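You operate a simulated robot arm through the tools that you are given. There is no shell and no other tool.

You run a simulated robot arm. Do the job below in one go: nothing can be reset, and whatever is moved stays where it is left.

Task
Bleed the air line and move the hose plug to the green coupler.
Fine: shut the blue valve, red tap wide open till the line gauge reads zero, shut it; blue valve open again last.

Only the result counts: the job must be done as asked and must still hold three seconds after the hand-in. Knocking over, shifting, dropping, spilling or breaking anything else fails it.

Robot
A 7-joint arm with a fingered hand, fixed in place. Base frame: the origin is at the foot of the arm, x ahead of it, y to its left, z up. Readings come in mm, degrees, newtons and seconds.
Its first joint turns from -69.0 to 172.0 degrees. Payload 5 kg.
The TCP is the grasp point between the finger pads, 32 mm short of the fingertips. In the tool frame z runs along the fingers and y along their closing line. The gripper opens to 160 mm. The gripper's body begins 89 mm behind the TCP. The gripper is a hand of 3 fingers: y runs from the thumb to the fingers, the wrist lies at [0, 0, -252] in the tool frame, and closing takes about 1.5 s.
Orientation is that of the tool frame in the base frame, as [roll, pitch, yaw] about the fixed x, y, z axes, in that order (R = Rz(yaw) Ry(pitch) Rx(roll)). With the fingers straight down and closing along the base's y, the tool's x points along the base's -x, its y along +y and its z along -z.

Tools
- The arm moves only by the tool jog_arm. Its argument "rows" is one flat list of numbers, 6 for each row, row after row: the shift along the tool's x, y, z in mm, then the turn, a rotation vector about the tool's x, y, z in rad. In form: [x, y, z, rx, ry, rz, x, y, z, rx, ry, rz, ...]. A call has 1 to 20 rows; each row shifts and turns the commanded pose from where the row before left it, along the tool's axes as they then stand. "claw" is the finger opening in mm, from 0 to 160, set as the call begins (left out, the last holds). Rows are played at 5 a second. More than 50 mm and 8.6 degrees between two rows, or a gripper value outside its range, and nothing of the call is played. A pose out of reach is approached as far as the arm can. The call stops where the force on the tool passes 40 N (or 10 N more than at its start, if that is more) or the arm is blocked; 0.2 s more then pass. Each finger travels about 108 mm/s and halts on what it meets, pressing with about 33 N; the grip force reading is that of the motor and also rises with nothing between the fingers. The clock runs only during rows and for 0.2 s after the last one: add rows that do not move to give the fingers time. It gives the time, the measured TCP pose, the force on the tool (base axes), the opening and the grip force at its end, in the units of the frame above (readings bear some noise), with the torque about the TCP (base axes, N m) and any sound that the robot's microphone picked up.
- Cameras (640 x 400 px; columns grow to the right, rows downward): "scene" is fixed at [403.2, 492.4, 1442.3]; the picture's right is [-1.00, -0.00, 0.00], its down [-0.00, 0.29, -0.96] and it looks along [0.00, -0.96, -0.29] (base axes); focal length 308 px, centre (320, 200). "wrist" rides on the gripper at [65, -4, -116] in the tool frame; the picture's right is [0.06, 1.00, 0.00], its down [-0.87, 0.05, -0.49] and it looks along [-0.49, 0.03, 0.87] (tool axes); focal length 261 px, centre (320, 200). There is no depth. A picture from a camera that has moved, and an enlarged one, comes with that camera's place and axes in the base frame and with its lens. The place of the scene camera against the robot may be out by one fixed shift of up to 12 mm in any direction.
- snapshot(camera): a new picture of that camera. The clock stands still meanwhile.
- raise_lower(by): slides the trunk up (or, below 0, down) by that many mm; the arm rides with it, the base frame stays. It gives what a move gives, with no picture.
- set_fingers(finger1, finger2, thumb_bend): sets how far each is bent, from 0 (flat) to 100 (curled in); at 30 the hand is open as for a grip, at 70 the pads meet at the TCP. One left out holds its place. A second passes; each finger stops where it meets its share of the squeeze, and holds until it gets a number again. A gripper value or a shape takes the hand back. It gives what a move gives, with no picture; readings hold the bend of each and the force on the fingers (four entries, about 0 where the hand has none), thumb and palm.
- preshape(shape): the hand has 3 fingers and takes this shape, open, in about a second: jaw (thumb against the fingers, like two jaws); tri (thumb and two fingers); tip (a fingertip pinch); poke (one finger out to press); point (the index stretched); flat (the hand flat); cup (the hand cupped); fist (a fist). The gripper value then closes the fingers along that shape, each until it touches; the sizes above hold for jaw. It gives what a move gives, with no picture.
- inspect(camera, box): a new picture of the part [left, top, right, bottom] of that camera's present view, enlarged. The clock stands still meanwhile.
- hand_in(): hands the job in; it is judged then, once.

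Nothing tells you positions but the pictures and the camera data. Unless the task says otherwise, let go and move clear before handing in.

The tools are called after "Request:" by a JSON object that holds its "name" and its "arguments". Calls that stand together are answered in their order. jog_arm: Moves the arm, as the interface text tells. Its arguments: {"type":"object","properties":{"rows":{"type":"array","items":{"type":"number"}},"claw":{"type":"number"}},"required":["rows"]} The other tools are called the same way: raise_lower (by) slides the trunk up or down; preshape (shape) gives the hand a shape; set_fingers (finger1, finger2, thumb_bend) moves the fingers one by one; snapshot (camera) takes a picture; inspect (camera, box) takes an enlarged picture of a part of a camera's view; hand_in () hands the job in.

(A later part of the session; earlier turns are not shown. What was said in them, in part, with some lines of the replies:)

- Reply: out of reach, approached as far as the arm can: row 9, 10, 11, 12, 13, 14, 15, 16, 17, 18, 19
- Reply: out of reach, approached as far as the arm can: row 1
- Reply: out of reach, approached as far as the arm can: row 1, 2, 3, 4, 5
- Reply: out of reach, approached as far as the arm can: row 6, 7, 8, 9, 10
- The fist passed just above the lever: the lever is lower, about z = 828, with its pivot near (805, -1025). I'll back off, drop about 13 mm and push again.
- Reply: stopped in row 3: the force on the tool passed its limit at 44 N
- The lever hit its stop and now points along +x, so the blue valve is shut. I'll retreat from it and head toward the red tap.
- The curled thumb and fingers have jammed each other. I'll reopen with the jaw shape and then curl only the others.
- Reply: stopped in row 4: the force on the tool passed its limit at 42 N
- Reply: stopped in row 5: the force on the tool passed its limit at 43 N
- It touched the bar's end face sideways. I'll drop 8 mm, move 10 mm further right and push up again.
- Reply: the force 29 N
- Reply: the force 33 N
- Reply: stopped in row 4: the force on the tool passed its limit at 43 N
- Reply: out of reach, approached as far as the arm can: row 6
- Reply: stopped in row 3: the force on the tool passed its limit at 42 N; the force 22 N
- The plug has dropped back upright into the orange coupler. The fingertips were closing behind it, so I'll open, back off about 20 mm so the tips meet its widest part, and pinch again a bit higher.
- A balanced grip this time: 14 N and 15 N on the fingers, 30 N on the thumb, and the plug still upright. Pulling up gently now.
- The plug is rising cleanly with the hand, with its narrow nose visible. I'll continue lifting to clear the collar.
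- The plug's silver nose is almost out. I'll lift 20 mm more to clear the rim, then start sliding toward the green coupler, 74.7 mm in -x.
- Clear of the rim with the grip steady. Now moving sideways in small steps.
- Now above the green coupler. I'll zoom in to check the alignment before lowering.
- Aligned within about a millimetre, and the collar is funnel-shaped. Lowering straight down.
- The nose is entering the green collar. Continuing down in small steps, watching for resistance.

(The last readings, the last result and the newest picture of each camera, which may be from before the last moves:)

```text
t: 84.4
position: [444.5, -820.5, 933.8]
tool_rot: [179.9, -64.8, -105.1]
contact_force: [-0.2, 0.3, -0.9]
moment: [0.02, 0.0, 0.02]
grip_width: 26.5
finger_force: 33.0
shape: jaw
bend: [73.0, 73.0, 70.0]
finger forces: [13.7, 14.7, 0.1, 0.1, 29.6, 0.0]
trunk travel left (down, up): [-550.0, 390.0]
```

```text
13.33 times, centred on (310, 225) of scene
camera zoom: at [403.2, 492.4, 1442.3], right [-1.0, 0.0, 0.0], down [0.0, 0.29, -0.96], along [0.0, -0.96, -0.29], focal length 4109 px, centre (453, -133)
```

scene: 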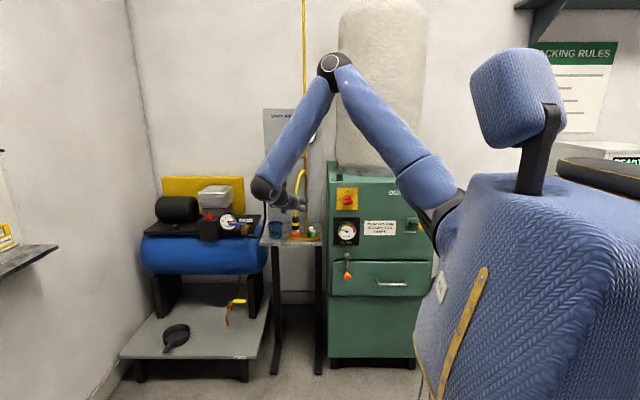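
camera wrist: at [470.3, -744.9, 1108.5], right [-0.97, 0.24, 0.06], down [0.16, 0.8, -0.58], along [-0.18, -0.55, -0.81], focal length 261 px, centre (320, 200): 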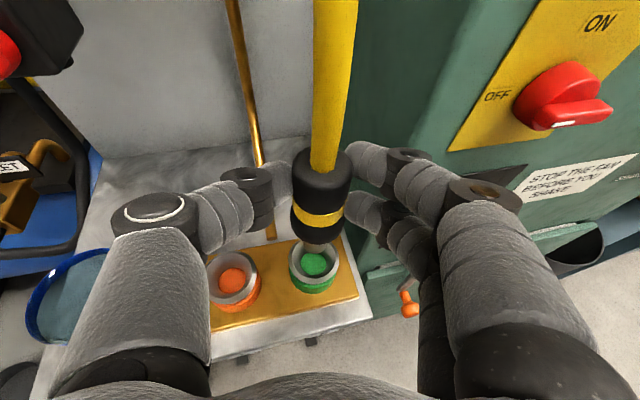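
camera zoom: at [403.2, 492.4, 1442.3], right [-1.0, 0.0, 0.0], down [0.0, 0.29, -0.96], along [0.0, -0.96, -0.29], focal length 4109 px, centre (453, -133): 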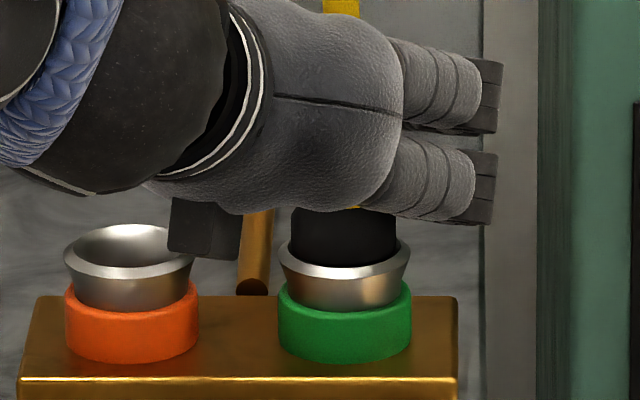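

It looks seated to the same depth as it was in L. I'll press down a little more to confirm it bottoms out.

Request:
{"name": "jog_arm", "arguments": {"rows": [-0.9, 0, 0.43, 0, 0, 0, -0.9, 0, 0.43, 0, 0, 0, -0.9, 0, 0.43, 0, 0, 0, -0.9, 0, 0.43, 0, 0, 0]}}

Request:
{"name": "inspect", "arguments": {"camera": "scene", "box": [290, 210, 330, 240]}}

```text
t: 85.4
position: [445.0, -819.1, 931.3]
tool_rot: [-179.9, -64.9, -105.4]
contact_force: [-0.7, -6.2, 20.6]
moment: [-0.33, 0.14, 0.09]
grip_width: 26.5
finger_force: 32.6
shape: jaw
bend: [73.0, 73.0, 70.0]
finger forces: [15.4, 15.6, 0.1, 0.0, 32.4, 0.0]
trunk travel left (down, up): [-550.0, 390.0]
```

```text
13.33 times, centred on (310, 225) of scene
camera zoom: at [403.2, 492.4, 1442.3], right [-1.0, 0.0, 0.0], down [0.0, 0.29, -0.96], along [0.0, -0.96, -0.29], focal length 4109 px, centre (453, -133)
```

zoom: 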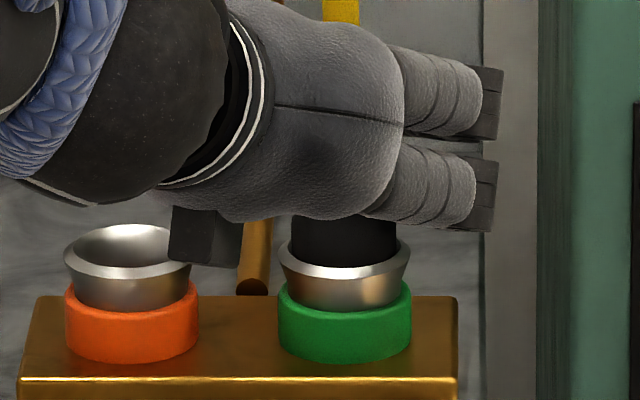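

Firm resistance of 20 N means it has bottomed out. One more firm press, then I'll open the hand.

Request:
{"name": "jog_arm", "arguments": {"rows": [-1.1, 0, 0.5, 0, 0, 0, 0, 0, 0, 0, 0, 0, 1.8, 0, -0.85, 0, 0, 0]}}

Request:
{"name": "jog_arm", "arguments": {"rows": [0, 0, 0, 0, 0, 0, 0, 0, 0, 0, 0, 0, 0, 0, 0, 0, 0, 0, 0, 0, 0, 0, 0, 0], "claw": 46}}

Request:
{"name": "inspect", "arguments": {"camera": "wrist", "box": [220, 120, 440, 300]}}

Request:
{"name": "inspect", "arguments": {"camera": "scene", "box": [290, 205, 330, 240]}}

```text
t: 86.2
position: [444.2, -817.3, 931.1]
tool_rot: [-180.0, -64.8, -105.3]
contact_force: [0.3, -5.7, 22.2]
moment: [-0.34, 0.16, 0.04]
grip_width: 26.7
finger_force: 33.1
shape: jaw
bend: [73.0, 73.0, 70.0]
finger forces: [15.6, 16.3, 0.0, 0.1, 32.6, 0.0]
trunk travel left (down, up): [-550.0, 390.0]
```

```text
t: 87.2
position: [444.2, -818.6, 931.1]
tool_rot: [-180.0, -64.7, -105.2]
contact_force: [0.3, 0.9, 0.3]
moment: [-0.01, -0.02, 0.02]
grip_width: 45.6
finger_force: 0.0
shape: jaw
bend: [73.0, 73.0, 70.0]
finger forces: [0.1, 0.1, 0.0, 0.0, 0.0, 0.0]
trunk travel left (down, up): [-550.0, 390.0]
```

```text
2.22 times, centred on (330, 210) of wrist
camera zoom: at [470.0, -745.6, 1038.9], right [-0.97, 0.24, 0.06], down [0.16, 0.8, -0.58], along [-0.18, -0.55, -0.82], focal length 579 px, centre (298, 178)
```

zoom: 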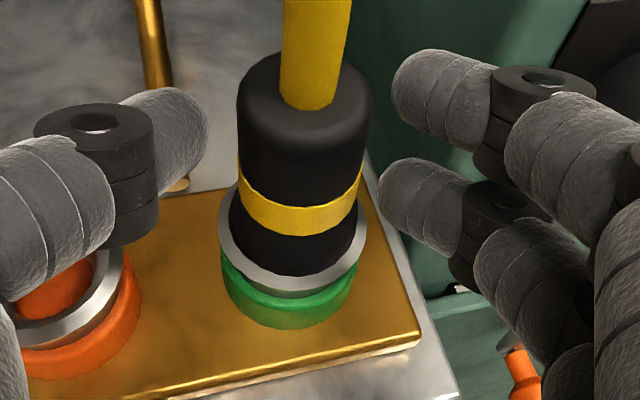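

```text
11.43 times, centred on (310, 222) of scene
camera zoom: at [403.2, 492.4, 1442.3], right [-1.0, 0.0, 0.0], down [0.0, 0.29, -0.96], along [0.0, -0.96, -0.29], focal length 3522 px, centre (434, -57)
```

zoom: 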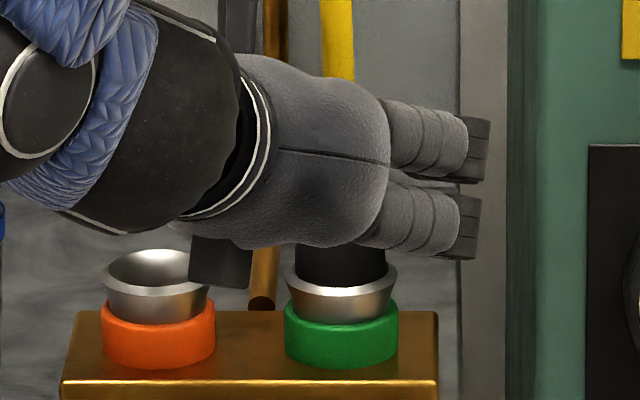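

The plug stands upright in the green coupler and the hand is open around it. I'll back straight out along the fingers.

Request:
{"name": "jog_arm", "arguments": {"rows": [0, 0, -15, 0, 0, 0, 0, 0, -15, 0, 0, 0, 0, 0, -20, 0, 0, 0, 0, 0, -20, 0, 0, 0]}}

Request:
{"name": "inspect", "arguments": {"camera": "scene", "box": [265, 150, 345, 245]}}

Request:
{"name": "snapshot", "arguments": {"camera": "wrist"}}

```text
t: 88.2
position: [460.7, -757.2, 960.3]
tool_rot: [180.0, -64.8, -105.3]
contact_force: [1.1, 0.5, -0.1]
moment: [0.0, 0.01, -0.01]
grip_width: 45.5
finger_force: 0.1
shape: jaw
bend: [73.0, 73.0, 70.0]
finger forces: [0.0, 0.0, 0.0, 0.0, 0.0, 0.0]
trunk travel left (down, up): [-550.0, 390.0]
```

```text
4.21 times, centred on (305, 198) of scene
camera zoom: at [403.2, 492.4, 1442.3], right [-1.0, 0.0, 0.0], down [0.0, 0.29, -0.96], along [0.0, -0.96, -0.29], focal length 1298 px, centre (383, 210)
```

zoom: 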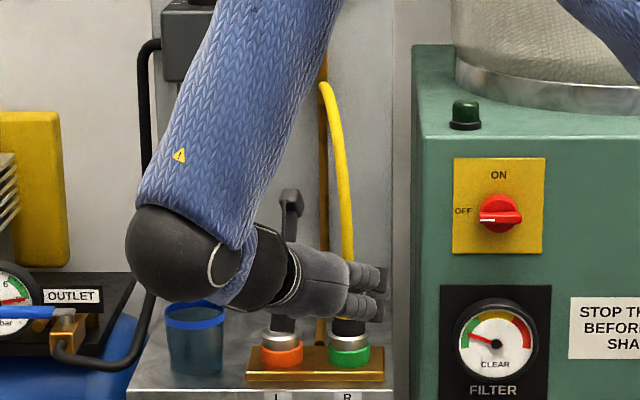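

```text
taken
camera wrist: at [486.0, -684.0, 1068.8], right [-0.97, 0.24, 0.06], down [0.16, 0.8, -0.58], along [-0.18, -0.55, -0.81], focal length 261 px, centre (320, 200)
```

wrist: 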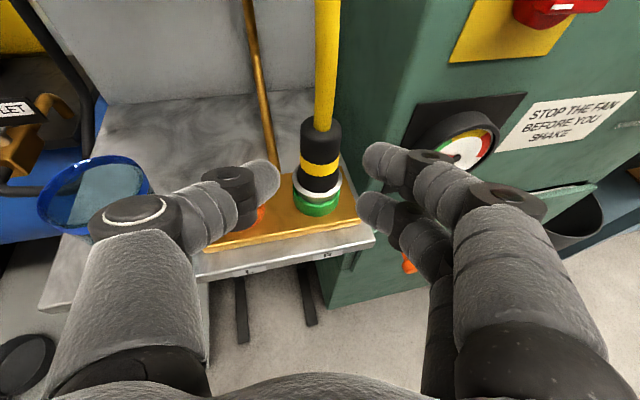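

The plug stays upright in the green coupler, and the tap and gauges are unchanged. Next comes the last step, reopening the blue valve: I'll rise, move left, and turn the hand back toward the compressor.

Request:
{"name": "jog_arm", "arguments": {"rows": [36.2, 0, -17, 0, 0, 0, 36.2, 0, -17, 0, 0, 0, -5.7, -48.2, -12, 0, 0, 0, -5.7, -48.2, -12, 0, 0, 0, 0, 0, 0, 0.1186, 0, -0.0558, 0, 0, 0, 0.1186, 0, -0.0558, 0, 0, 0, 0.1186, 0, -0.0558, 0, 0, 0, 0.1186, 0, -0.0558, 0, 0, 0, 0.1186, 0, -0.0558, 0, 0, 0, 0.1186, 0, -0.0558]}}

Request:
{"name": "inspect", "arguments": {"camera": "scene", "box": [280, 110, 330, 150]}}

Request:
{"name": "inspect", "arguments": {"camera": "scene", "box": [262, 180, 332, 245]}}

```text
t: 90.4
position: [550.8, -801.5, 1021.2]
tool_rot: [-179.6, -64.8, -60.4]
contact_force: [-0.6, 0.3, -0.5]
moment: [0.0, -0.03, 0.04]
grip_width: 45.9
finger_force: 0.0
shape: jaw
bend: [73.0, 73.0, 70.0]
finger forces: [0.1, 0.0, 0.0, 0.0, 0.1, 0.1]
out of reach, approached as far as the arm can: row 1, 2, 3, 4
trunk travel left (down, up): [-550.0, 390.0]
```

```text
10.00 times, centred on (305, 130) of scene
camera zoom: at [403.2, 492.4, 1442.3], right [-1.0, 0.0, 0.0], down [0.0, 0.29, -0.96], along [0.0, -0.96, -0.29], focal length 3081 px, centre (470, 900)
```

zoom: 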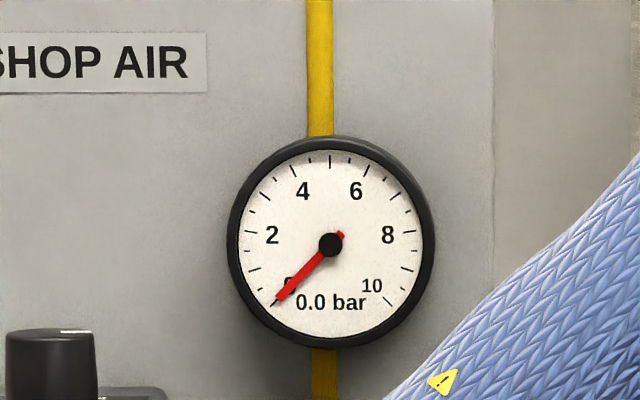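

```text
6.15 times, centred on (297, 212) of scene
camera zoom: at [403.2, 492.4, 1442.3], right [-1.0, 0.0, 0.0], down [0.0, 0.29, -0.96], along [0.0, -0.96, -0.29], focal length 1896 px, centre (462, 123)
```

zoom: 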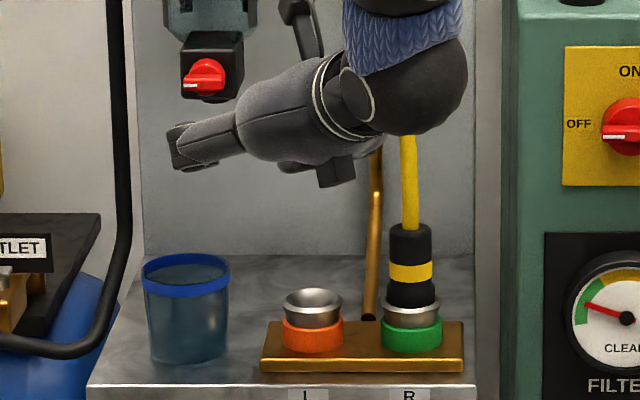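

The line gauge holds at 0.0, the tap mark is at closed, and the plug is upright in green. I'll move left in front of the compressor and check the "point" shape for handling the lever.

Request:
{"name": "jog_arm", "arguments": {"rows": [3.8, -40.6, 23.7, 0, 0, 0, 3.8, -40.6, 23.7, 0, 0, 0, 3.8, -40.6, 23.7, 0, 0, 0]}}

Request:
{"name": "preshape", "arguments": {"shape": "point"}}

Request:
{"name": "snapshot", "arguments": {"camera": "wrist"}}

Request:
{"name": "inspect", "arguments": {"camera": "scene", "box": [200, 140, 290, 250]}}

```text
t: 91.2
position: [692.0, -800.8, 1001.9]
tool_rot: [-180.0, -64.6, -60.2]
contact_force: [0.3, 0.3, -0.4]
moment: [-0.03, 0.02, -0.07]
grip_width: 45.8
finger_force: 0.0
shape: jaw
bend: [73.0, 73.0, 70.0]
finger forces: [0.1, 0.0, 0.0, 0.0, 0.0, 0.0]
trunk travel left (down, up): [-550.0, 390.0]
```

```text
t: 92.1
position: [690.7, -800.3, 1003.7]
tool_rot: [-180.0, -64.8, -60.2]
contact_force: [-0.1, -0.3, 0.1]
moment: [0.0, 0.02, 0.02]
grip_width: 0.1
finger_force: 0.1
shape: point
bend: [11.0, 86.0, 44.0]
finger forces: [0.0, 0.0, 0.1, 0.0, 0.1, 0.1]
trunk travel left (down, up): [-550.0, 390.0]
```

```text
taken
camera wrist: at [657.0, -731.1, 1111.1], right [-0.85, -0.52, 0.06], down [-0.45, 0.68, -0.58], along [0.26, -0.52, -0.81], focal length 261 px, centre (320, 200)
```

wrist: 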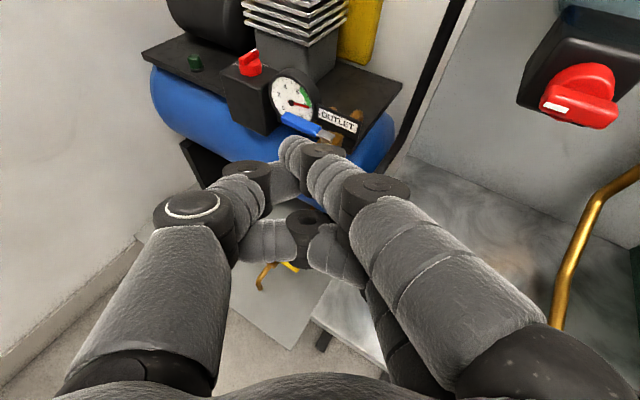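

```text
3.64 times, centred on (245, 195) of scene
camera zoom: at [403.2, 492.4, 1442.3], right [-1.0, 0.0, 0.0], down [0.0, 0.29, -0.96], along [0.0, -0.96, -0.29], focal length 1120 px, centre (593, 218)
```

zoom: 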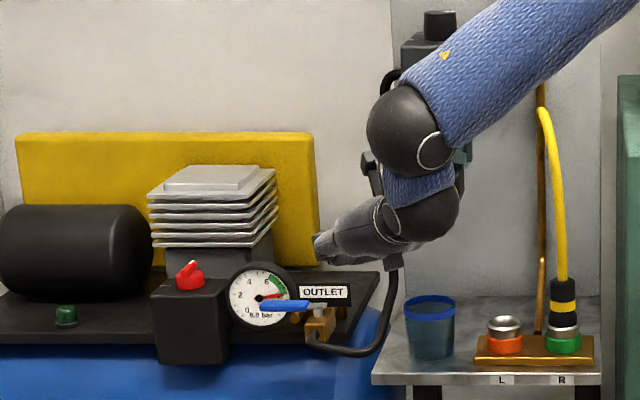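

The lever still points to +x (closed). Since it moved with only a few newtons, I'll reopen it by pressing a closed fist lightly on top of its outer end and dragging it through the arc toward +y. First I'll make the fist and trade 100 mm of trunk height for reach.

Request:
{"name": "preshape", "arguments": {"shape": "jaw"}}

Request:
{"name": "jog_arm", "arguments": {"rows": [44, 0, -20.7, 0, 0, 0, 44, 0, -20.7, 0, 0, 0, 0, 0, 0, 0, -0.12, 0, 0, 0, 0, 0, -0.12, 0, 0, 0, 0, 0, 0, 0, 0, 0, 0, 0, 0, 0], "claw": 0}}

Request:
{"name": "raise_lower", "arguments": {"by": -100}}

```text
t: 93.0
position: [691.7, -799.8, 1004.5]
tool_rot: [180.0, -64.8, -60.2]
contact_force: [-0.1, 0.9, 0.2]
moment: [0.01, -0.02, 0.04]
grip_width: 159.8
finger_force: 0.1
shape: jaw
bend: [30.0, 30.0, 30.0]
finger forces: [0.1, 0.1, 0.0, 0.0, 0.0, 0.1]
trunk travel left (down, up): [-550.0, 390.0]
```

```text
t: 94.4
position: [690.0, -801.6, 1099.2]
tool_rot: [-180.0, -51.0, -60.2]
contact_force: [-0.3, -0.4, -0.1]
moment: [0.01, -0.01, 0.01]
grip_width: 0.1
finger_force: 33.0
shape: jaw
bend: [65.0, 65.0, 67.0]
finger forces: [0.0, 0.0, 0.0, 0.0, 0.1, 0.0]
trunk travel left (down, up): [-550.0, 390.0]
```

```text
t: 95.8
position: [689.0, -800.6, 998.8]
tool_rot: [-180.0, -51.0, -60.1]
contact_force: [-0.4, 0.0, -0.2]
moment: [0.04, -0.03, 0.0]
grip_width: 0.0
finger_force: 32.1
shape: jaw
bend: [65.0, 65.0, 67.0]
finger forces: [0.1, 0.0, 0.1, 0.1, 0.1, 0.0]
trunk travel left (down, up): [-450.0, 490.0]
```

Request:
{"name": "jog_arm", "arguments": {"rows": [18.4, -13.9, 39.8, 0, 0, 0, 18.4, -13.9, 39.8, 0, 0, 0, 18.4, -13.9, 39.8, 0, 0, 0, 18.4, -13.9, 39.8, 0, 0, 0, 18.4, -13.9, 39.8, 0, 0, 0]}}

Request:
{"name": "snapshot", "arguments": {"camera": "wrist"}}

Request:
{"name": "inspect", "arguments": {"camera": "wrist", "box": [200, 40, 460, 200]}}

Request:
{"name": "inspect", "arguments": {"camera": "scene", "box": [200, 190, 270, 250]}}

```text
t: 97.0
position: [856.0, -951.3, 944.0]
tool_rot: [179.9, -50.9, -60.1]
contact_force: [0.4, 0.6, -0.5]
moment: [-0.03, 0.0, -0.02]
grip_width: 0.0
finger_force: 32.9
shape: jaw
bend: [65.0, 65.0, 67.0]
finger forces: [0.0, 0.0, 0.0, 0.0, 0.0, 0.0]
trunk travel left (down, up): [-450.0, 490.0]
```

```text
taken
camera wrist: at [836.2, -906.3, 1066.3], right [-0.85, -0.53, 0.05], down [-0.51, 0.78, -0.36], along [0.16, -0.33, -0.93], focal length 261 px, centre (320, 200)
```

wrist: 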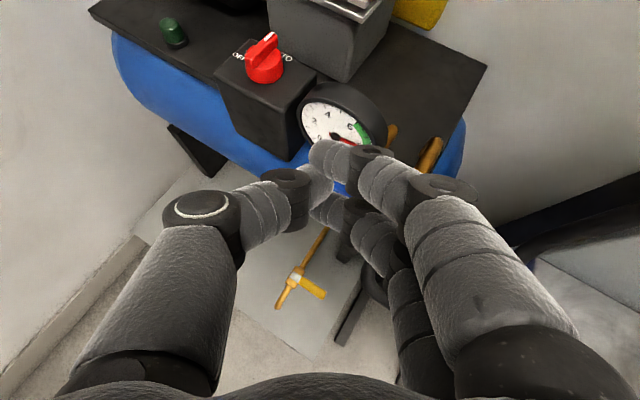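

```text
2.46 times, centred on (330, 120) of wrist
camera zoom: at [836.2, -906.3, 1066.3], right [-0.85, -0.53, 0.05], down [-0.51, 0.78, -0.36], along [0.16, -0.33, -0.93], focal length 642 px, centre (295, 397)
```

zoom: 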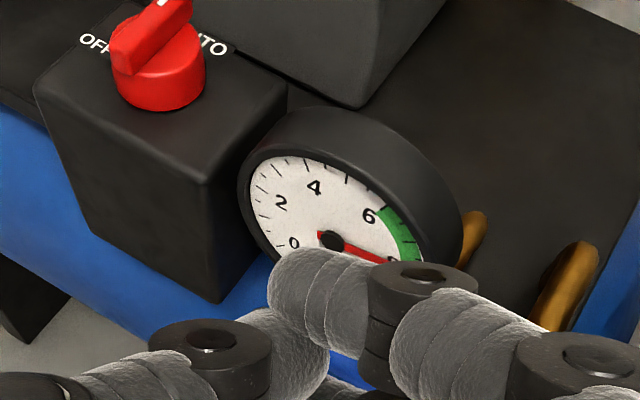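

```text
6.67 times, centred on (235, 220) of scene
camera zoom: at [403.2, 492.4, 1442.3], right [-1.0, 0.0, 0.0], down [0.0, 0.29, -0.96], along [0.0, -0.96, -0.29], focal length 2054 px, centre (887, 67)
```

zoom: 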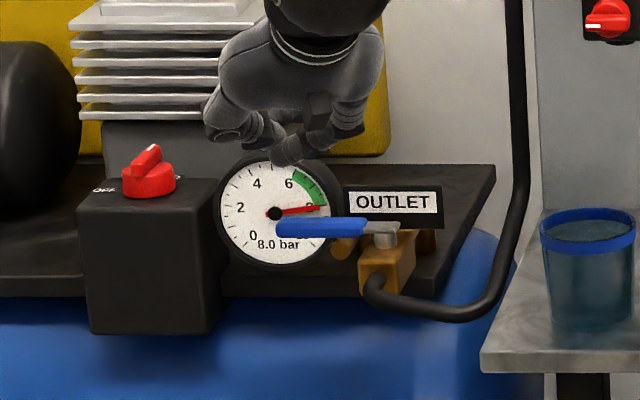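

The arm reaches here fine. I re-estimate the OUTLET sign at x 757–836 behind the lever, and the gauge face at y≈-1060. I'll move above the lever's outer end, staying short of both.

Request:
{"name": "jog_arm", "arguments": {"rows": [2.8, 4.3, 25, 0, 0, 0, 2.8, 4.3, 25, 0, 0, 0, 0, 0, 26, 0, 0, 0]}}

Request:
{"name": "inspect", "arguments": {"camera": "scene", "box": [200, 190, 270, 250]}}

Request:
{"name": "inspect", "arguments": {"camera": "wrist", "box": [200, 40, 460, 200]}}

```text
t: 97.8
position: [881.3, -1008.0, 899.9]
tool_rot: [180.0, -50.9, -60.0]
contact_force: [-0.5, 0.4, -0.5]
moment: [-0.02, 0.02, -0.01]
grip_width: 0.0
finger_force: 32.9
shape: jaw
bend: [65.0, 65.0, 67.0]
finger forces: [0.0, 0.0, 0.0, 0.1, 0.0, 0.1]
trunk travel left (down, up): [-450.0, 490.0]
```

```text
6.67 times, centred on (235, 220) of scene
camera zoom: at [403.2, 492.4, 1442.3], right [-1.0, 0.0, 0.0], down [0.0, 0.29, -0.96], along [0.0, -0.96, -0.29], focal length 2054 px, centre (887, 67)
```

zoom: 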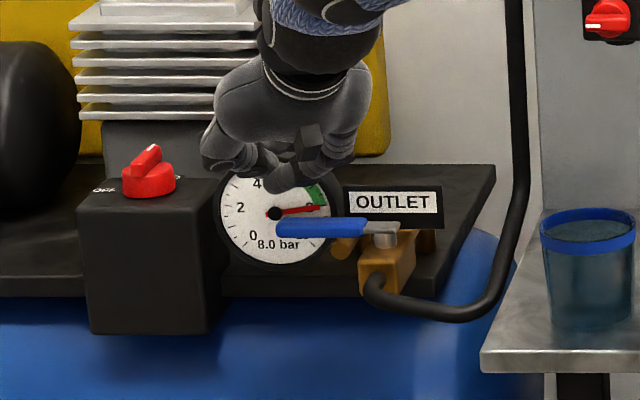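

```text
2.46 times, centred on (330, 120) of wrist
camera zoom: at [861.4, -963.8, 1022.8], right [-0.85, -0.53, 0.05], down [-0.51, 0.78, -0.36], along [0.16, -0.33, -0.93], focal length 642 px, centre (295, 397)
```

zoom: 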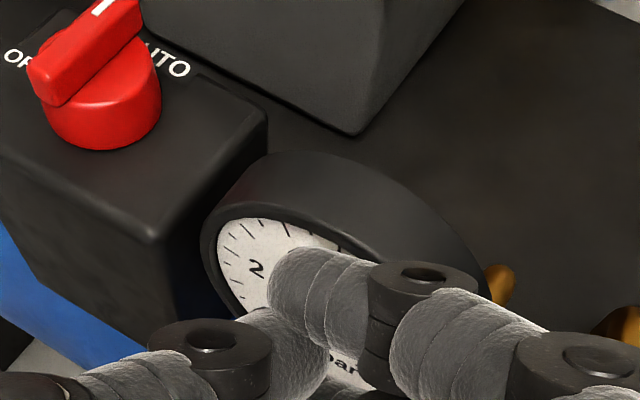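

Reached. I'll shift slightly and descend toward the lever end in small steps until I feel light contact.

Request:
{"name": "jog_arm", "arguments": {"rows": [-4.9, -0.9, 9.8, 0, 0, 0, -4.9, -0.8, 9.8, 0, 0, 0, -3.1, 0, 2.5, 0, 0, 0, -2.3, 0, 1.9, 0, 0, 0]}}

Request:
{"name": "inspect", "arguments": {"camera": "scene", "box": [215, 200, 255, 230]}}

Request:
{"name": "inspect", "arguments": {"camera": "wrist", "box": [200, 40, 460, 200]}}

```text
t: 98.8
position: [887.0, -1014.7, 876.6]
tool_rot: [-179.9, -51.1, -60.0]
contact_force: [1.2, 0.0, 5.7]
moment: [-0.07, -0.07, -0.02]
grip_width: 0.2
finger_force: 33.0
shape: jaw
bend: [65.0, 65.0, 67.0]
finger forces: [0.1, 0.0, 0.1, 0.0, 0.0, 0.0]
trunk travel left (down, up): [-450.0, 490.0]
```

```text
13.33 times, centred on (235, 215) of scene
camera zoom: at [403.2, 492.4, 1442.3], right [-1.0, 0.0, 0.0], down [0.0, 0.29, -0.96], along [0.0, -0.96, -0.29], focal length 4109 px, centre (1453, 0)
```

zoom: 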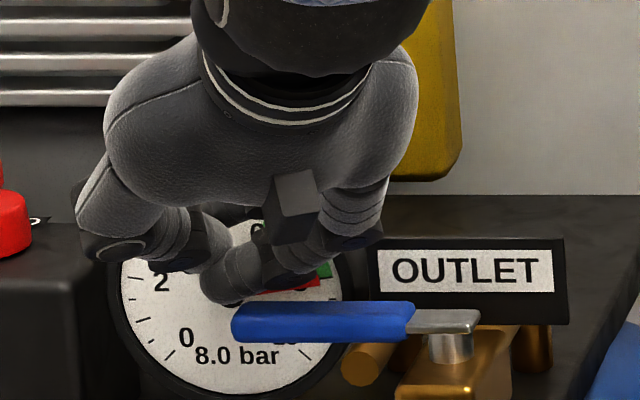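

```text
2.46 times, centred on (330, 120) of wrist
camera zoom: at [867.0, -970.3, 999.4], right [-0.85, -0.53, 0.05], down [-0.51, 0.78, -0.37], along [0.16, -0.34, -0.93], focal length 642 px, centre (295, 397)
```

zoom: 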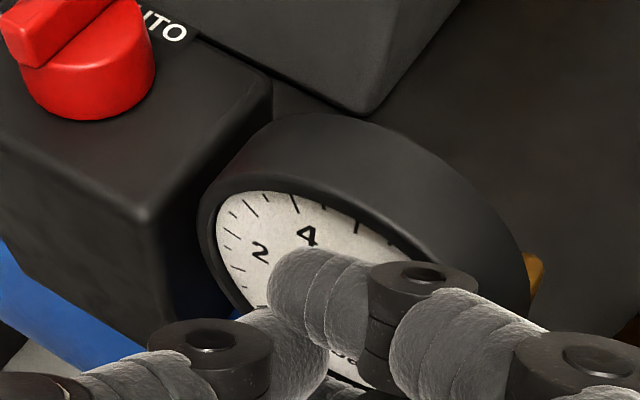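

Light contact (5.7 N), but my tip is right at the lever's very end. The sign face is back at y≈-1048, so there is room; I'll lift, shift 12 mm inward and press again.

Request:
{"name": "jog_arm", "arguments": {"rows": [3.1, 0, -2.5, 0, 0, 0, -1.9, 5.2, -2.3, 0, 0, 0, -1.9, 5.2, -2.3, 0, 0, 0, -3.1, 0, 2.5, 0, 0, 0, -0.8, 0, 0.63, 0, 0, 0]}}

Request:
{"name": "inspect", "arguments": {"camera": "scene", "box": [215, 200, 255, 230]}}

```text
t: 100.0
position: [873.9, -1015.1, 878.1]
tool_rot: [-179.9, -51.1, -60.2]
contact_force: [3.0, -1.6, 16.8]
moment: [-0.21, -0.22, 0.06]
grip_width: 0.2
finger_force: 32.7
shape: jaw
bend: [65.0, 67.0, 67.0]
finger forces: [0.1, 34.3, 0.1, 0.0, 0.1, 0.1]
trunk travel left (down, up): [-450.0, 490.0]
```

```text
13.33 times, centred on (235, 215) of scene
camera zoom: at [403.2, 492.4, 1442.3], right [-1.0, 0.0, 0.0], down [0.0, 0.29, -0.96], along [0.0, -0.96, -0.29], focal length 4109 px, centre (1453, 0)
```

zoom: 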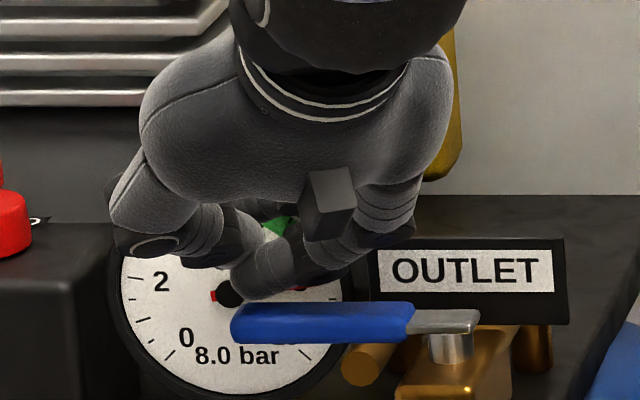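

Pressing with about 17 N on the lever, 13 mm from its end. Starting the drag along the arc toward +y.

Request:
{"name": "jog_arm", "arguments": {"rows": [-6.5, -4.8, -8.0, 0, 0, 0, -6.9, -2.9, -8.5, 0, 0, 0]}}

Request:
{"name": "inspect", "arguments": {"camera": "scene", "box": [215, 200, 255, 230]}}

```text
t: 100.6
position: [871.7, -993.4, 878.0]
tool_rot: [-180.0, -51.2, -60.1]
contact_force: [2.4, 0.2, 22.5]
moment: [-0.13, -0.26, 0.04]
grip_width: 0.0
finger_force: 33.0
shape: jaw
bend: [65.0, 68.0, 67.0]
finger forces: [0.0, 42.0, 0.1, 0.1, 0.1, 0.0]
trunk travel left (down, up): [-450.0, 490.0]
```

```text
13.33 times, centred on (235, 215) of scene
camera zoom: at [403.2, 492.4, 1442.3], right [-1.0, 0.0, 0.0], down [0.0, 0.29, -0.96], along [0.0, -0.96, -0.29], focal length 4109 px, centre (1453, 0)
```

zoom: 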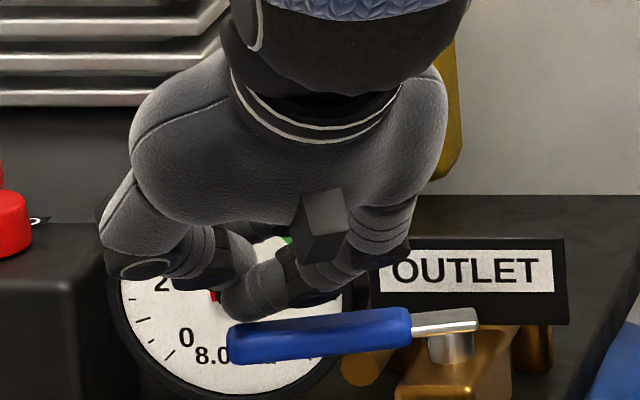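

The lever is following. Continuing along the arc.

Request:
{"name": "jog_arm", "arguments": {"rows": [-6.9, -1.0, -9.0, 0, 0, 0, -6.9, 1.0, -9.0, 0, 0, 0, -6.7, 2.9, -8.7, 0, 0, 0]}}

Request:
{"name": "inspect", "arguments": {"camera": "scene", "box": [215, 200, 255, 230]}}

```text
t: 101.4
position: [850.0, -964.1, 878.4]
tool_rot: [-179.9, -51.1, -60.1]
contact_force: [3.8, 3.2, 21.2]
moment: [-0.06, -0.29, 0.05]
grip_width: 0.1
finger_force: 32.8
shape: jaw
bend: [65.0, 68.0, 67.0]
finger forces: [0.1, 0.0, 0.0, 0.0, 0.0, 0.0]
trunk travel left (down, up): [-450.0, 490.0]
```

```text
13.33 times, centred on (235, 215) of scene
camera zoom: at [403.2, 492.4, 1442.3], right [-1.0, 0.0, 0.0], down [0.0, 0.29, -0.96], along [0.0, -0.96, -0.29], focal length 4109 px, centre (1453, 0)
```

zoom: 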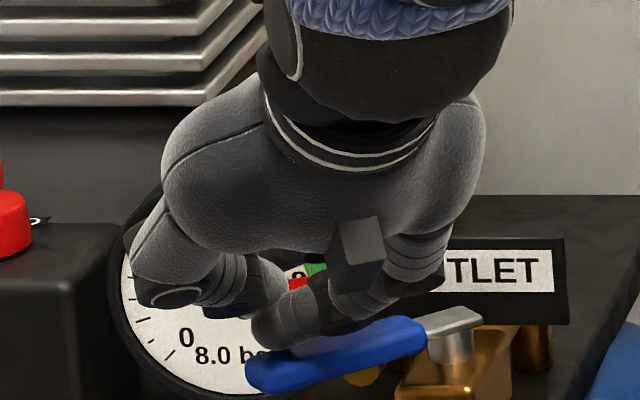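

Request:
{"name": "jog_arm", "arguments": {"rows": [-6.5, 4.8, -8.0, 0, 0, 0, -5.8, 6.5, -7.2, 0, 0, 0]}}

Request:
{"name": "inspect", "arguments": {"camera": "scene", "box": [215, 200, 255, 230]}}

Request:
{"name": "inspect", "arguments": {"camera": "wrist", "box": [220, 60, 460, 220]}}

```text
t: 102.0
position: [831.1, -952.0, 877.1]
tool_rot: [-180.0, -51.2, -60.1]
contact_force: [2.5, 6.0, 22.5]
moment: [0.06, -0.26, 0.09]
grip_width: 0.1
finger_force: 32.7
shape: jaw
bend: [65.0, 69.0, 67.0]
finger forces: [0.1, 0.0, 0.1, 0.0, 0.0, 0.0]
trunk travel left (down, up): [-450.0, 490.0]
```

```text
13.33 times, centred on (235, 215) of scene
camera zoom: at [403.2, 492.4, 1442.3], right [-1.0, 0.0, 0.0], down [0.0, 0.29, -0.96], along [0.0, -0.96, -0.29], focal length 4109 px, centre (1453, 0)
```

zoom: 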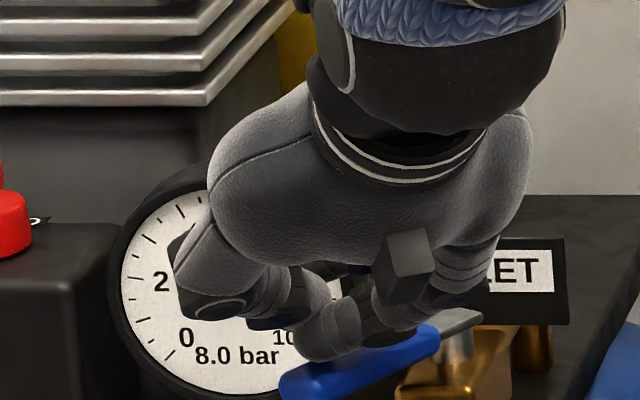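

```text
2.50 times, centred on (340, 140) of wrist
camera zoom: at [810.8, -907.5, 1000.3], right [-0.85, -0.53, 0.05], down [-0.51, 0.78, -0.37], along [0.16, -0.34, -0.93], focal length 652 px, centre (270, 350)
```

zoom: 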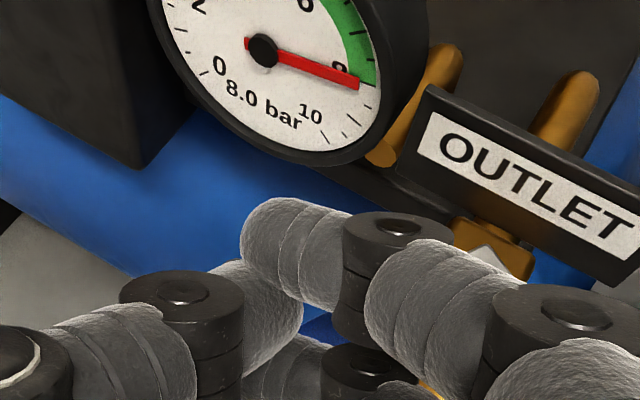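

The lever is past halfway. Continuing the arc, now mostly toward -x.

Request:
{"name": "jog_arm", "arguments": {"rows": [-5.5, 5.3, -6.9, 0, 0, 0, -5.2, 6.2, -6.4, 0, 0, 0]}}

Request:
{"name": "inspect", "arguments": {"camera": "scene", "box": [215, 200, 265, 240]}}

Request:
{"name": "inspect", "arguments": {"camera": "wrist", "box": [220, 60, 460, 220]}}

```text
t: 102.6
position: [812.5, -945.2, 877.1]
tool_rot: [179.9, -51.2, -60.3]
contact_force: [-1.7, 2.7, 22.9]
moment: [-0.07, -0.19, 0.05]
grip_width: 0.0
finger_force: 33.0
shape: jaw
bend: [65.0, 68.0, 67.0]
finger forces: [0.1, 43.8, 0.1, 0.0, 0.1, 0.0]
trunk travel left (down, up): [-450.0, 490.0]
```

```text
10.00 times, centred on (240, 220) of scene
camera zoom: at [403.2, 492.4, 1442.3], right [-1.0, 0.0, 0.0], down [0.0, 0.29, -0.96], along [0.0, -0.96, -0.29], focal length 3081 px, centre (1120, 0)
```

zoom: 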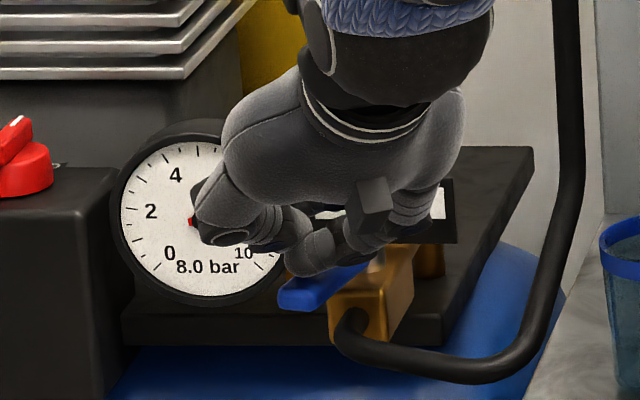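

```text
2.50 times, centred on (340, 140) of wrist
camera zoom: at [791.7, -899.4, 1000.5], right [-0.85, -0.53, 0.05], down [-0.51, 0.78, -0.37], along [0.16, -0.34, -0.93], focal length 652 px, centre (270, 350)
```

zoom: 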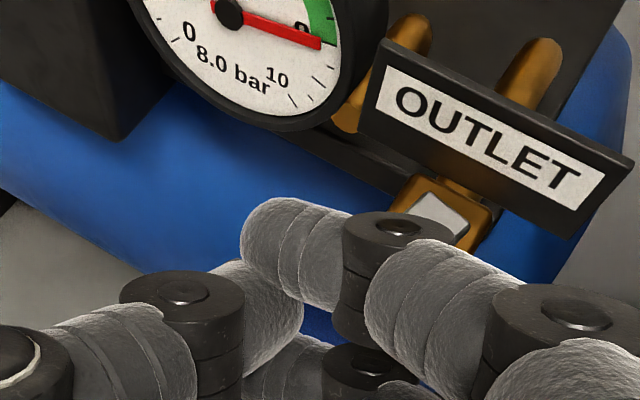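

Request:
{"name": "jog_arm", "arguments": {"rows": [-4.7, 7.9, -5.8, 0, 0, 0, -3.7, 8.2, -4.6, 0, 0, 0]}}

Request:
{"name": "inspect", "arguments": {"camera": "scene", "box": [215, 200, 265, 240]}}

Request:
{"name": "inspect", "arguments": {"camera": "wrist", "box": [220, 60, 460, 220]}}

```text
t: 103.2
position: [792.8, -940.3, 877.5]
tool_rot: [-179.9, -51.1, -60.1]
contact_force: [6.1, -4.5, 24.6]
moment: [-0.43, -0.44, 0.04]
grip_width: 0.0
finger_force: 32.7
shape: jaw
bend: [65.0, 68.0, 67.0]
finger forces: [0.1, 47.7, 0.1, 0.0, 0.0, 0.0]
trunk travel left (down, up): [-450.0, 490.0]
```

```text
10.00 times, centred on (240, 220) of scene
camera zoom: at [403.2, 492.4, 1442.3], right [-1.0, 0.0, 0.0], down [0.0, 0.29, -0.96], along [0.0, -0.96, -0.29], focal length 3081 px, centre (1120, 0)
```

zoom: 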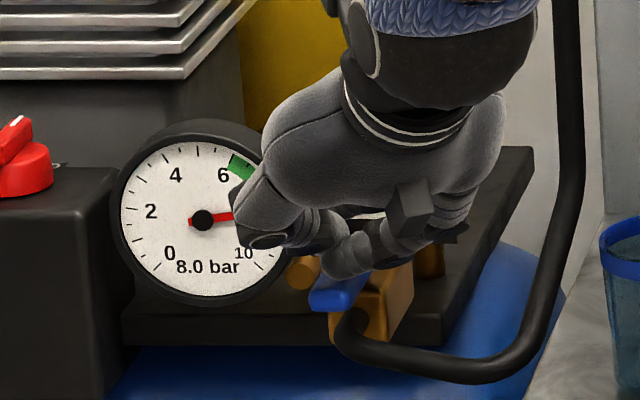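

```text
2.50 times, centred on (340, 140) of wrist
camera zoom: at [772.0, -895.4, 1000.5], right [-0.85, -0.53, 0.05], down [-0.51, 0.78, -0.37], along [0.16, -0.34, -0.93], focal length 652 px, centre (270, 350)
```

zoom: 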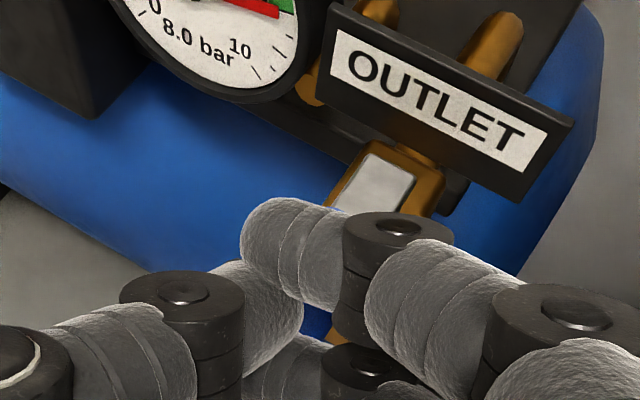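

Nearly parallel to the valve body again. One more nudge to reach the open stop.

Request:
{"name": "jog_arm", "arguments": {"rows": [-1.6, 4.3, -1.9, 0, 0, 0, -1.6, 4.3, -1.9, 0, 0, 0]}}

Request:
{"name": "inspect", "arguments": {"camera": "scene", "box": [215, 200, 265, 240]}}

Request:
{"name": "inspect", "arguments": {"camera": "scene", "box": [280, 110, 330, 150]}}

```text
t: 103.8
position: [782.1, -940.1, 877.6]
tool_rot: [-179.9, -51.2, -60.1]
contact_force: [6.9, 0.1, 23.7]
moment: [-0.11, -0.45, 0.1]
grip_width: 0.0
finger_force: 32.8
shape: jaw
bend: [65.0, 68.0, 67.0]
finger forces: [0.0, 0.0, 0.1, 0.0, 0.0, 0.0]
trunk travel left (down, up): [-450.0, 490.0]
```

```text
10.00 times, centred on (240, 220) of scene
camera zoom: at [403.2, 492.4, 1442.3], right [-1.0, 0.0, 0.0], down [0.0, 0.29, -0.96], along [0.0, -0.96, -0.29], focal length 3081 px, centre (1120, 0)
```

zoom: 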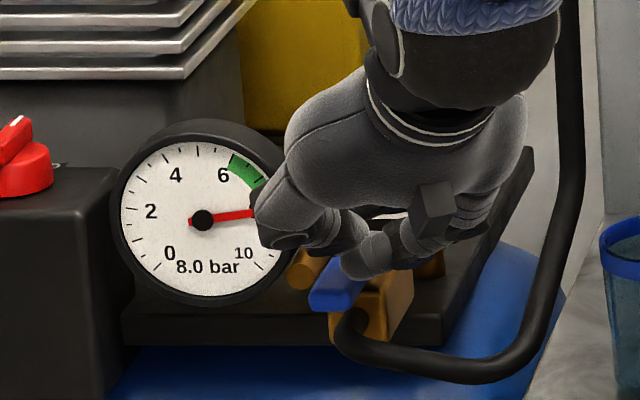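

```text
10.00 times, centred on (305, 130) of scene
camera zoom: at [403.2, 492.4, 1442.3], right [-1.0, 0.0, 0.0], down [0.0, 0.29, -0.96], along [0.0, -0.96, -0.29], focal length 3081 px, centre (470, 900)
```

zoom: 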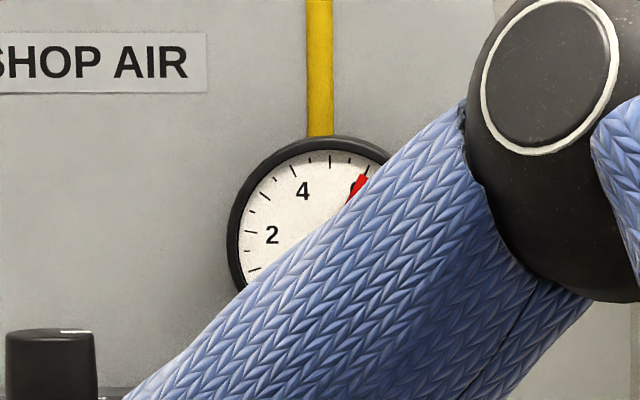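

The line gauge is back at about 6 bar, so the valve is open. I'll lift straight off the lever, retreat, and verify everything.

Request:
{"name": "jog_arm", "arguments": {"rows": [11.7, 0, -9.4, 0, 0, 0, 23.4, 0, -18.9, 0, 0, 0, 0, 0, -40, 0, 0, 0, 0, 0, -40, 0, 0, 0, 0, 0, -40, 0, 0, 0]}}

Request:
{"name": "inspect", "arguments": {"camera": "wrist", "box": [200, 0, 440, 160]}}

Request:
{"name": "inspect", "arguments": {"camera": "scene", "box": [200, 100, 340, 260]}}

Request:
{"name": "inspect", "arguments": {"camera": "scene", "box": [215, 200, 265, 240]}}

```text
t: 105.0
position: [733.9, -860.2, 998.4]
tool_rot: [179.9, -51.2, -60.0]
contact_force: [-0.4, -0.5, 0.7]
moment: [0.01, 0.0, -0.01]
grip_width: 0.1
finger_force: 33.0
shape: jaw
bend: [65.0, 66.0, 67.0]
finger forces: [0.0, 0.0, 0.0, 0.1, 0.0, 0.1]
trunk travel left (down, up): [-450.0, 490.0]
```

```text
2.50 times, centred on (320, 80) of wrist
camera zoom: at [714.5, -816.3, 1120.7], right [-0.85, -0.53, 0.05], down [-0.51, 0.78, -0.37], along [0.16, -0.34, -0.93], focal length 652 px, centre (320, 500)
```

zoom: 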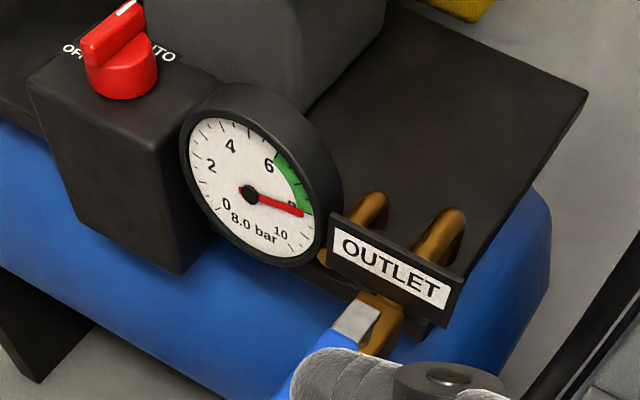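

```text
2.50 times, centred on (270, 180) of scene
camera zoom: at [403.2, 492.4, 1442.3], right [-1.0, 0.0, 0.0], down [0.0, 0.29, -0.96], along [0.0, -0.96, -0.29], focal length 770 px, centre (445, 250)
```

zoom: 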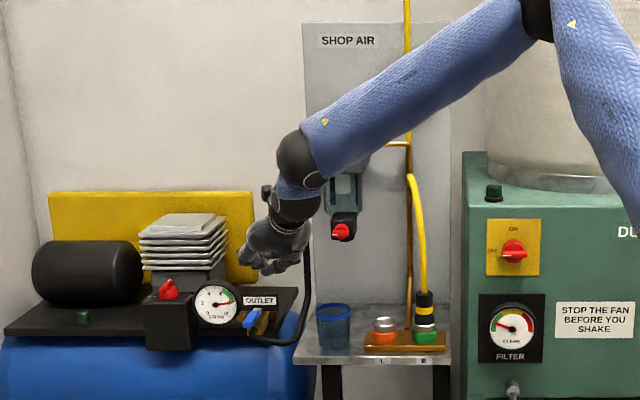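

```text
10.00 times, centred on (240, 220) of scene
camera zoom: at [403.2, 492.4, 1442.3], right [-1.0, 0.0, 0.0], down [0.0, 0.29, -0.96], along [0.0, -0.96, -0.29], focal length 3081 px, centre (1120, 0)
```

zoom: 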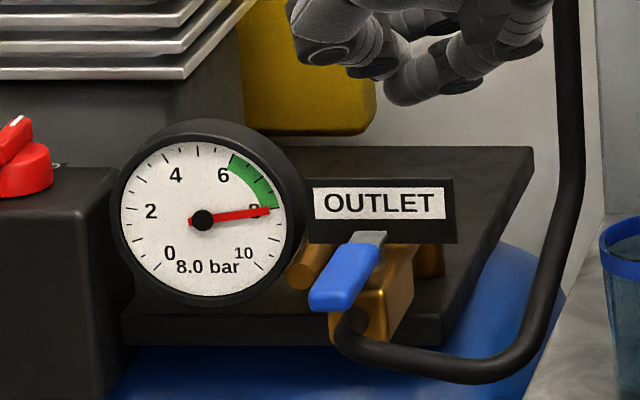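

The lever looks back in its original position. I'll zoom in on the lever, line gauge, tap and couplers to confirm each.

Request:
{"name": "inspect", "arguments": {"camera": "scene", "box": [230, 212, 254, 232]}}

Request:
{"name": "inspect", "arguments": {"camera": "scene", "box": [262, 180, 332, 250]}}

Request:
{"name": "inspect", "arguments": {"camera": "scene", "box": [280, 110, 330, 150]}}

```text
16.00 times, centred on (242, 222) of scene
camera zoom: at [403.2, 492.4, 1442.3], right [-1.0, 0.0, 0.0], down [0.0, 0.29, -0.96], along [0.0, -0.96, -0.29], focal length 4930 px, centre (1568, -152)
```

zoom: 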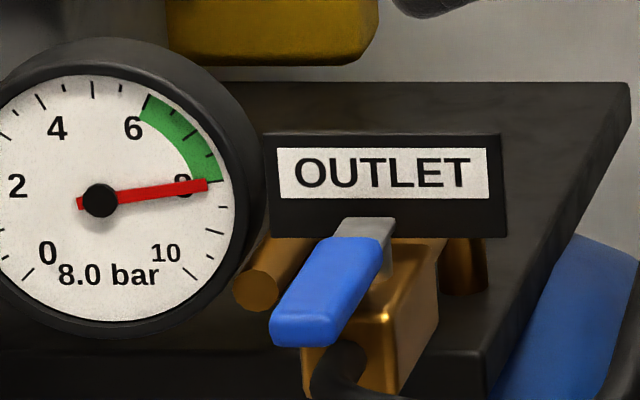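

```text
5.71 times, centred on (297, 215) of scene
camera zoom: at [403.2, 492.4, 1442.3], right [-1.0, 0.0, 0.0], down [0.0, 0.29, -0.96], along [0.0, -0.96, -0.29], focal length 1761 px, centre (451, 114)
```

zoom: 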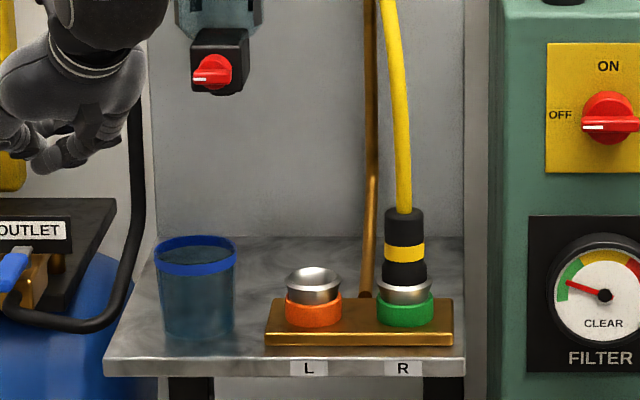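

```text
10.00 times, centred on (305, 130) of scene
camera zoom: at [403.2, 492.4, 1442.3], right [-1.0, 0.0, 0.0], down [0.0, 0.29, -0.96], along [0.0, -0.96, -0.29], focal length 3081 px, centre (470, 900)
```

zoom: 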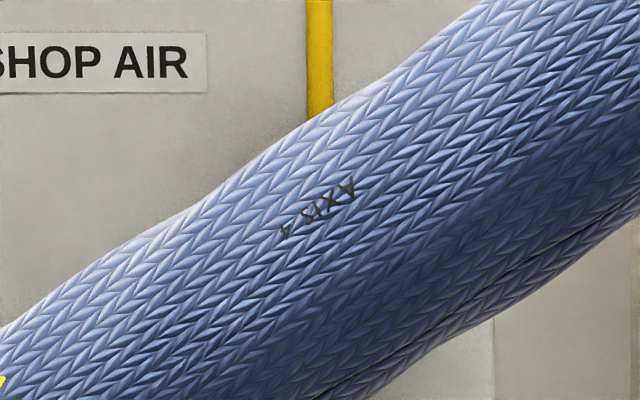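

The lever points straight along +y again, the tap is closed, and the plug is upright in green. I'll raise the trunk back and move the arm clear so I can read the line gauge.

Request:
{"name": "raise_lower", "arguments": {"by": 100}}

Request:
{"name": "jog_arm", "arguments": {"rows": [-5.8, -8, -38.9, 0, 0, 0, -5.8, -8, -38.9, 0, 0, 0, -5.8, -8, -38.9, 0, 0, 0]}}

Request:
{"name": "snapshot", "arguments": {"camera": "scene"}}

Request:
{"name": "inspect", "arguments": {"camera": "scene", "box": [280, 110, 330, 150]}}

```text
t: 106.3
position: [736.2, -862.4, 1096.0]
tool_rot: [-180.0, -51.0, -60.0]
contact_force: [-0.6, -0.5, 0.3]
moment: [0.02, 0.01, 0.0]
grip_width: 0.0
finger_force: 33.1
shape: jaw
bend: [65.0, 66.0, 67.0]
finger forces: [0.1, 0.0, 0.1, 0.0, 0.0, 0.1]
trunk travel left (down, up): [-550.0, 390.0]
```

```text
t: 107.1
position: [701.6, -759.9, 1158.9]
tool_rot: [-179.9, -51.1, -60.1]
contact_force: [0.0, 0.1, 0.2]
moment: [-0.03, 0.0, 0.02]
grip_width: 0.0
finger_force: 33.3
shape: jaw
bend: [65.0, 66.0, 67.0]
finger forces: [0.0, 0.1, 0.0, 0.0, 0.1, 0.0]
trunk travel left (down, up): [-550.0, 390.0]
```

```text
taken
```

scene: 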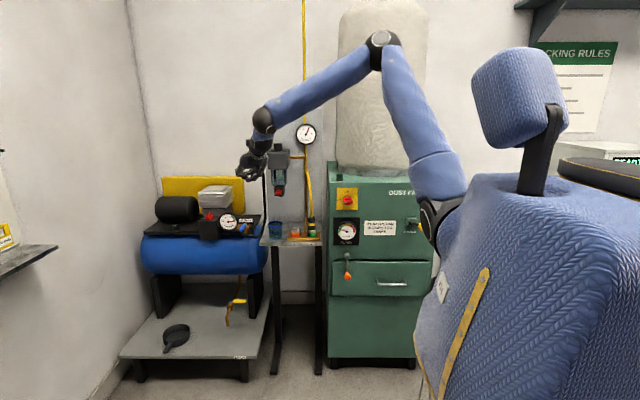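

```text
10.00 times, centred on (305, 130) of scene
camera zoom: at [403.2, 492.4, 1442.3], right [-1.0, 0.0, 0.0], down [0.0, 0.29, -0.96], along [0.0, -0.96, -0.29], focal length 3081 px, centre (470, 900)
```

zoom: 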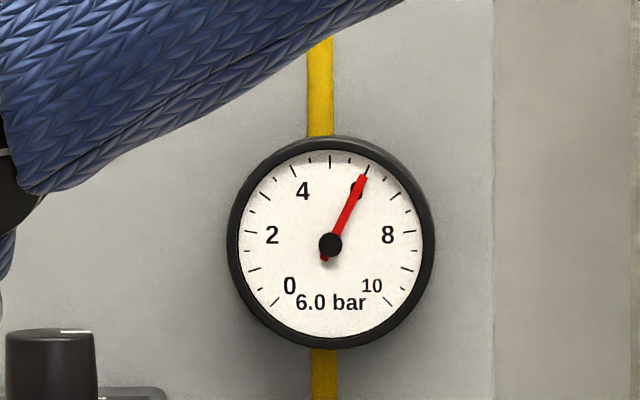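

The line gauge reads 6.0 bar with the tap shut. As a last check I'll compare the plug's seating depth with how it originally sat in L, using the same zoom as before.

Request:
{"name": "inspect", "arguments": {"camera": "scene", "box": [262, 210, 332, 250]}}

Request:
{"name": "inspect", "arguments": {"camera": "scene", "box": [262, 180, 292, 200]}}

Request:
{"name": "inspect", "arguments": {"camera": "scene", "box": [120, 170, 290, 270]}}

```text
9.14 times, centred on (297, 230) of scene
camera zoom: at [403.2, 492.4, 1442.3], right [-1.0, 0.0, 0.0], down [0.0, 0.29, -0.96], along [0.0, -0.96, -0.29], focal length 2817 px, centre (530, -74)
```

zoom: 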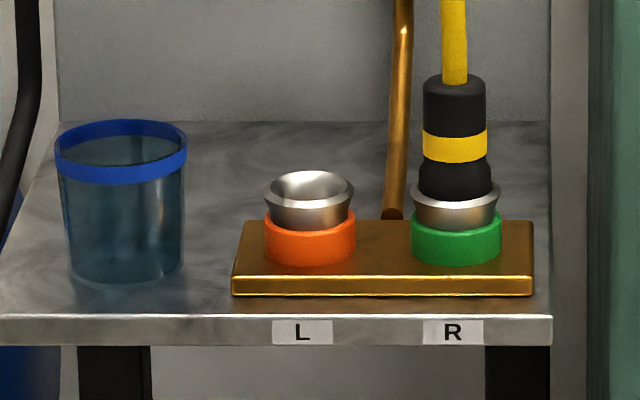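

```text
16.00 times, centred on (277, 190) of scene
camera zoom: at [403.2, 492.4, 1442.3], right [-1.0, 0.0, 0.0], down [0.0, 0.29, -0.96], along [0.0, -0.96, -0.29], focal length 4930 px, centre (1008, 360)
```

zoom: 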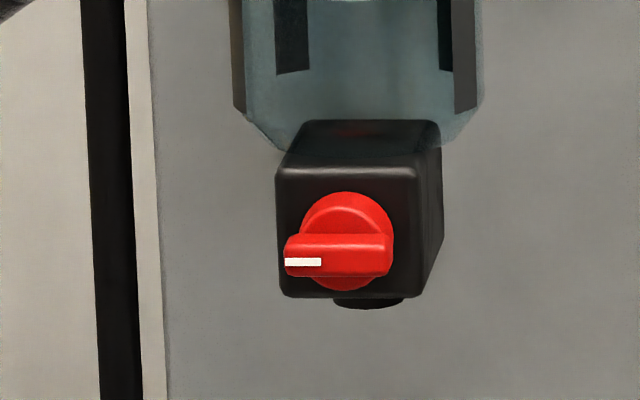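

```text
3.76 times, centred on (205, 220) of scene
camera zoom: at [403.2, 492.4, 1442.3], right [-1.0, 0.0, 0.0], down [0.0, 0.29, -0.96], along [0.0, -0.96, -0.29], focal length 1160 px, centre (753, 125)
```

zoom: 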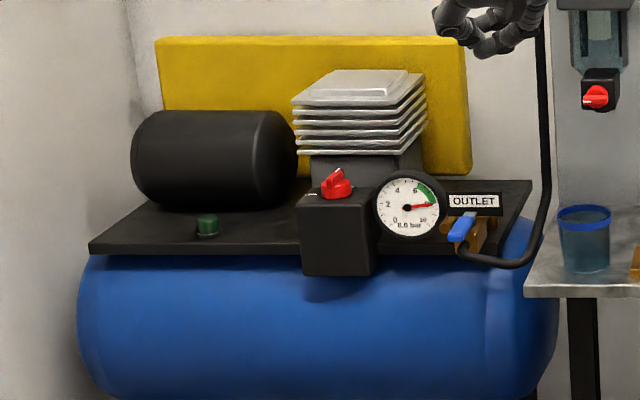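

The plug sits in the green coupler at the same depth it had in L. The tap is closed, the blue lever is back along its pipe, the line is at 6.0 bar, and the cup and the rest look undisturbed. The arm is clear, so I'm handing in.

Request:
{"name": "hand_in", "arguments": {}}

```text
The job is handed in.
```

The line is bled and the hose plug is now in the green coupler. I handed the job in; no verdict came back. My last pictures show everything where it should be.

- **Blue valve:** I shut it first, hard against its stop, and reopened it last. The lever now lies along its pipe as it did at the start.
- **Red tap:** I opened it fully until the line gauge read 0.0 bar, then shut it against its stop.
- **Hose plug:** It stands upright in the green coupler (R), at the same depth it had in the orange one (L). My first grip slipped and tilted the plug. I let it settle back into L and took a better grip before moving it.
- **Line pressure:** The line gauge is back at 6.0 bar with the plug in place.

The cup and everything else look undisturbed. The hand is clear of everything, though it is still a closed fist.
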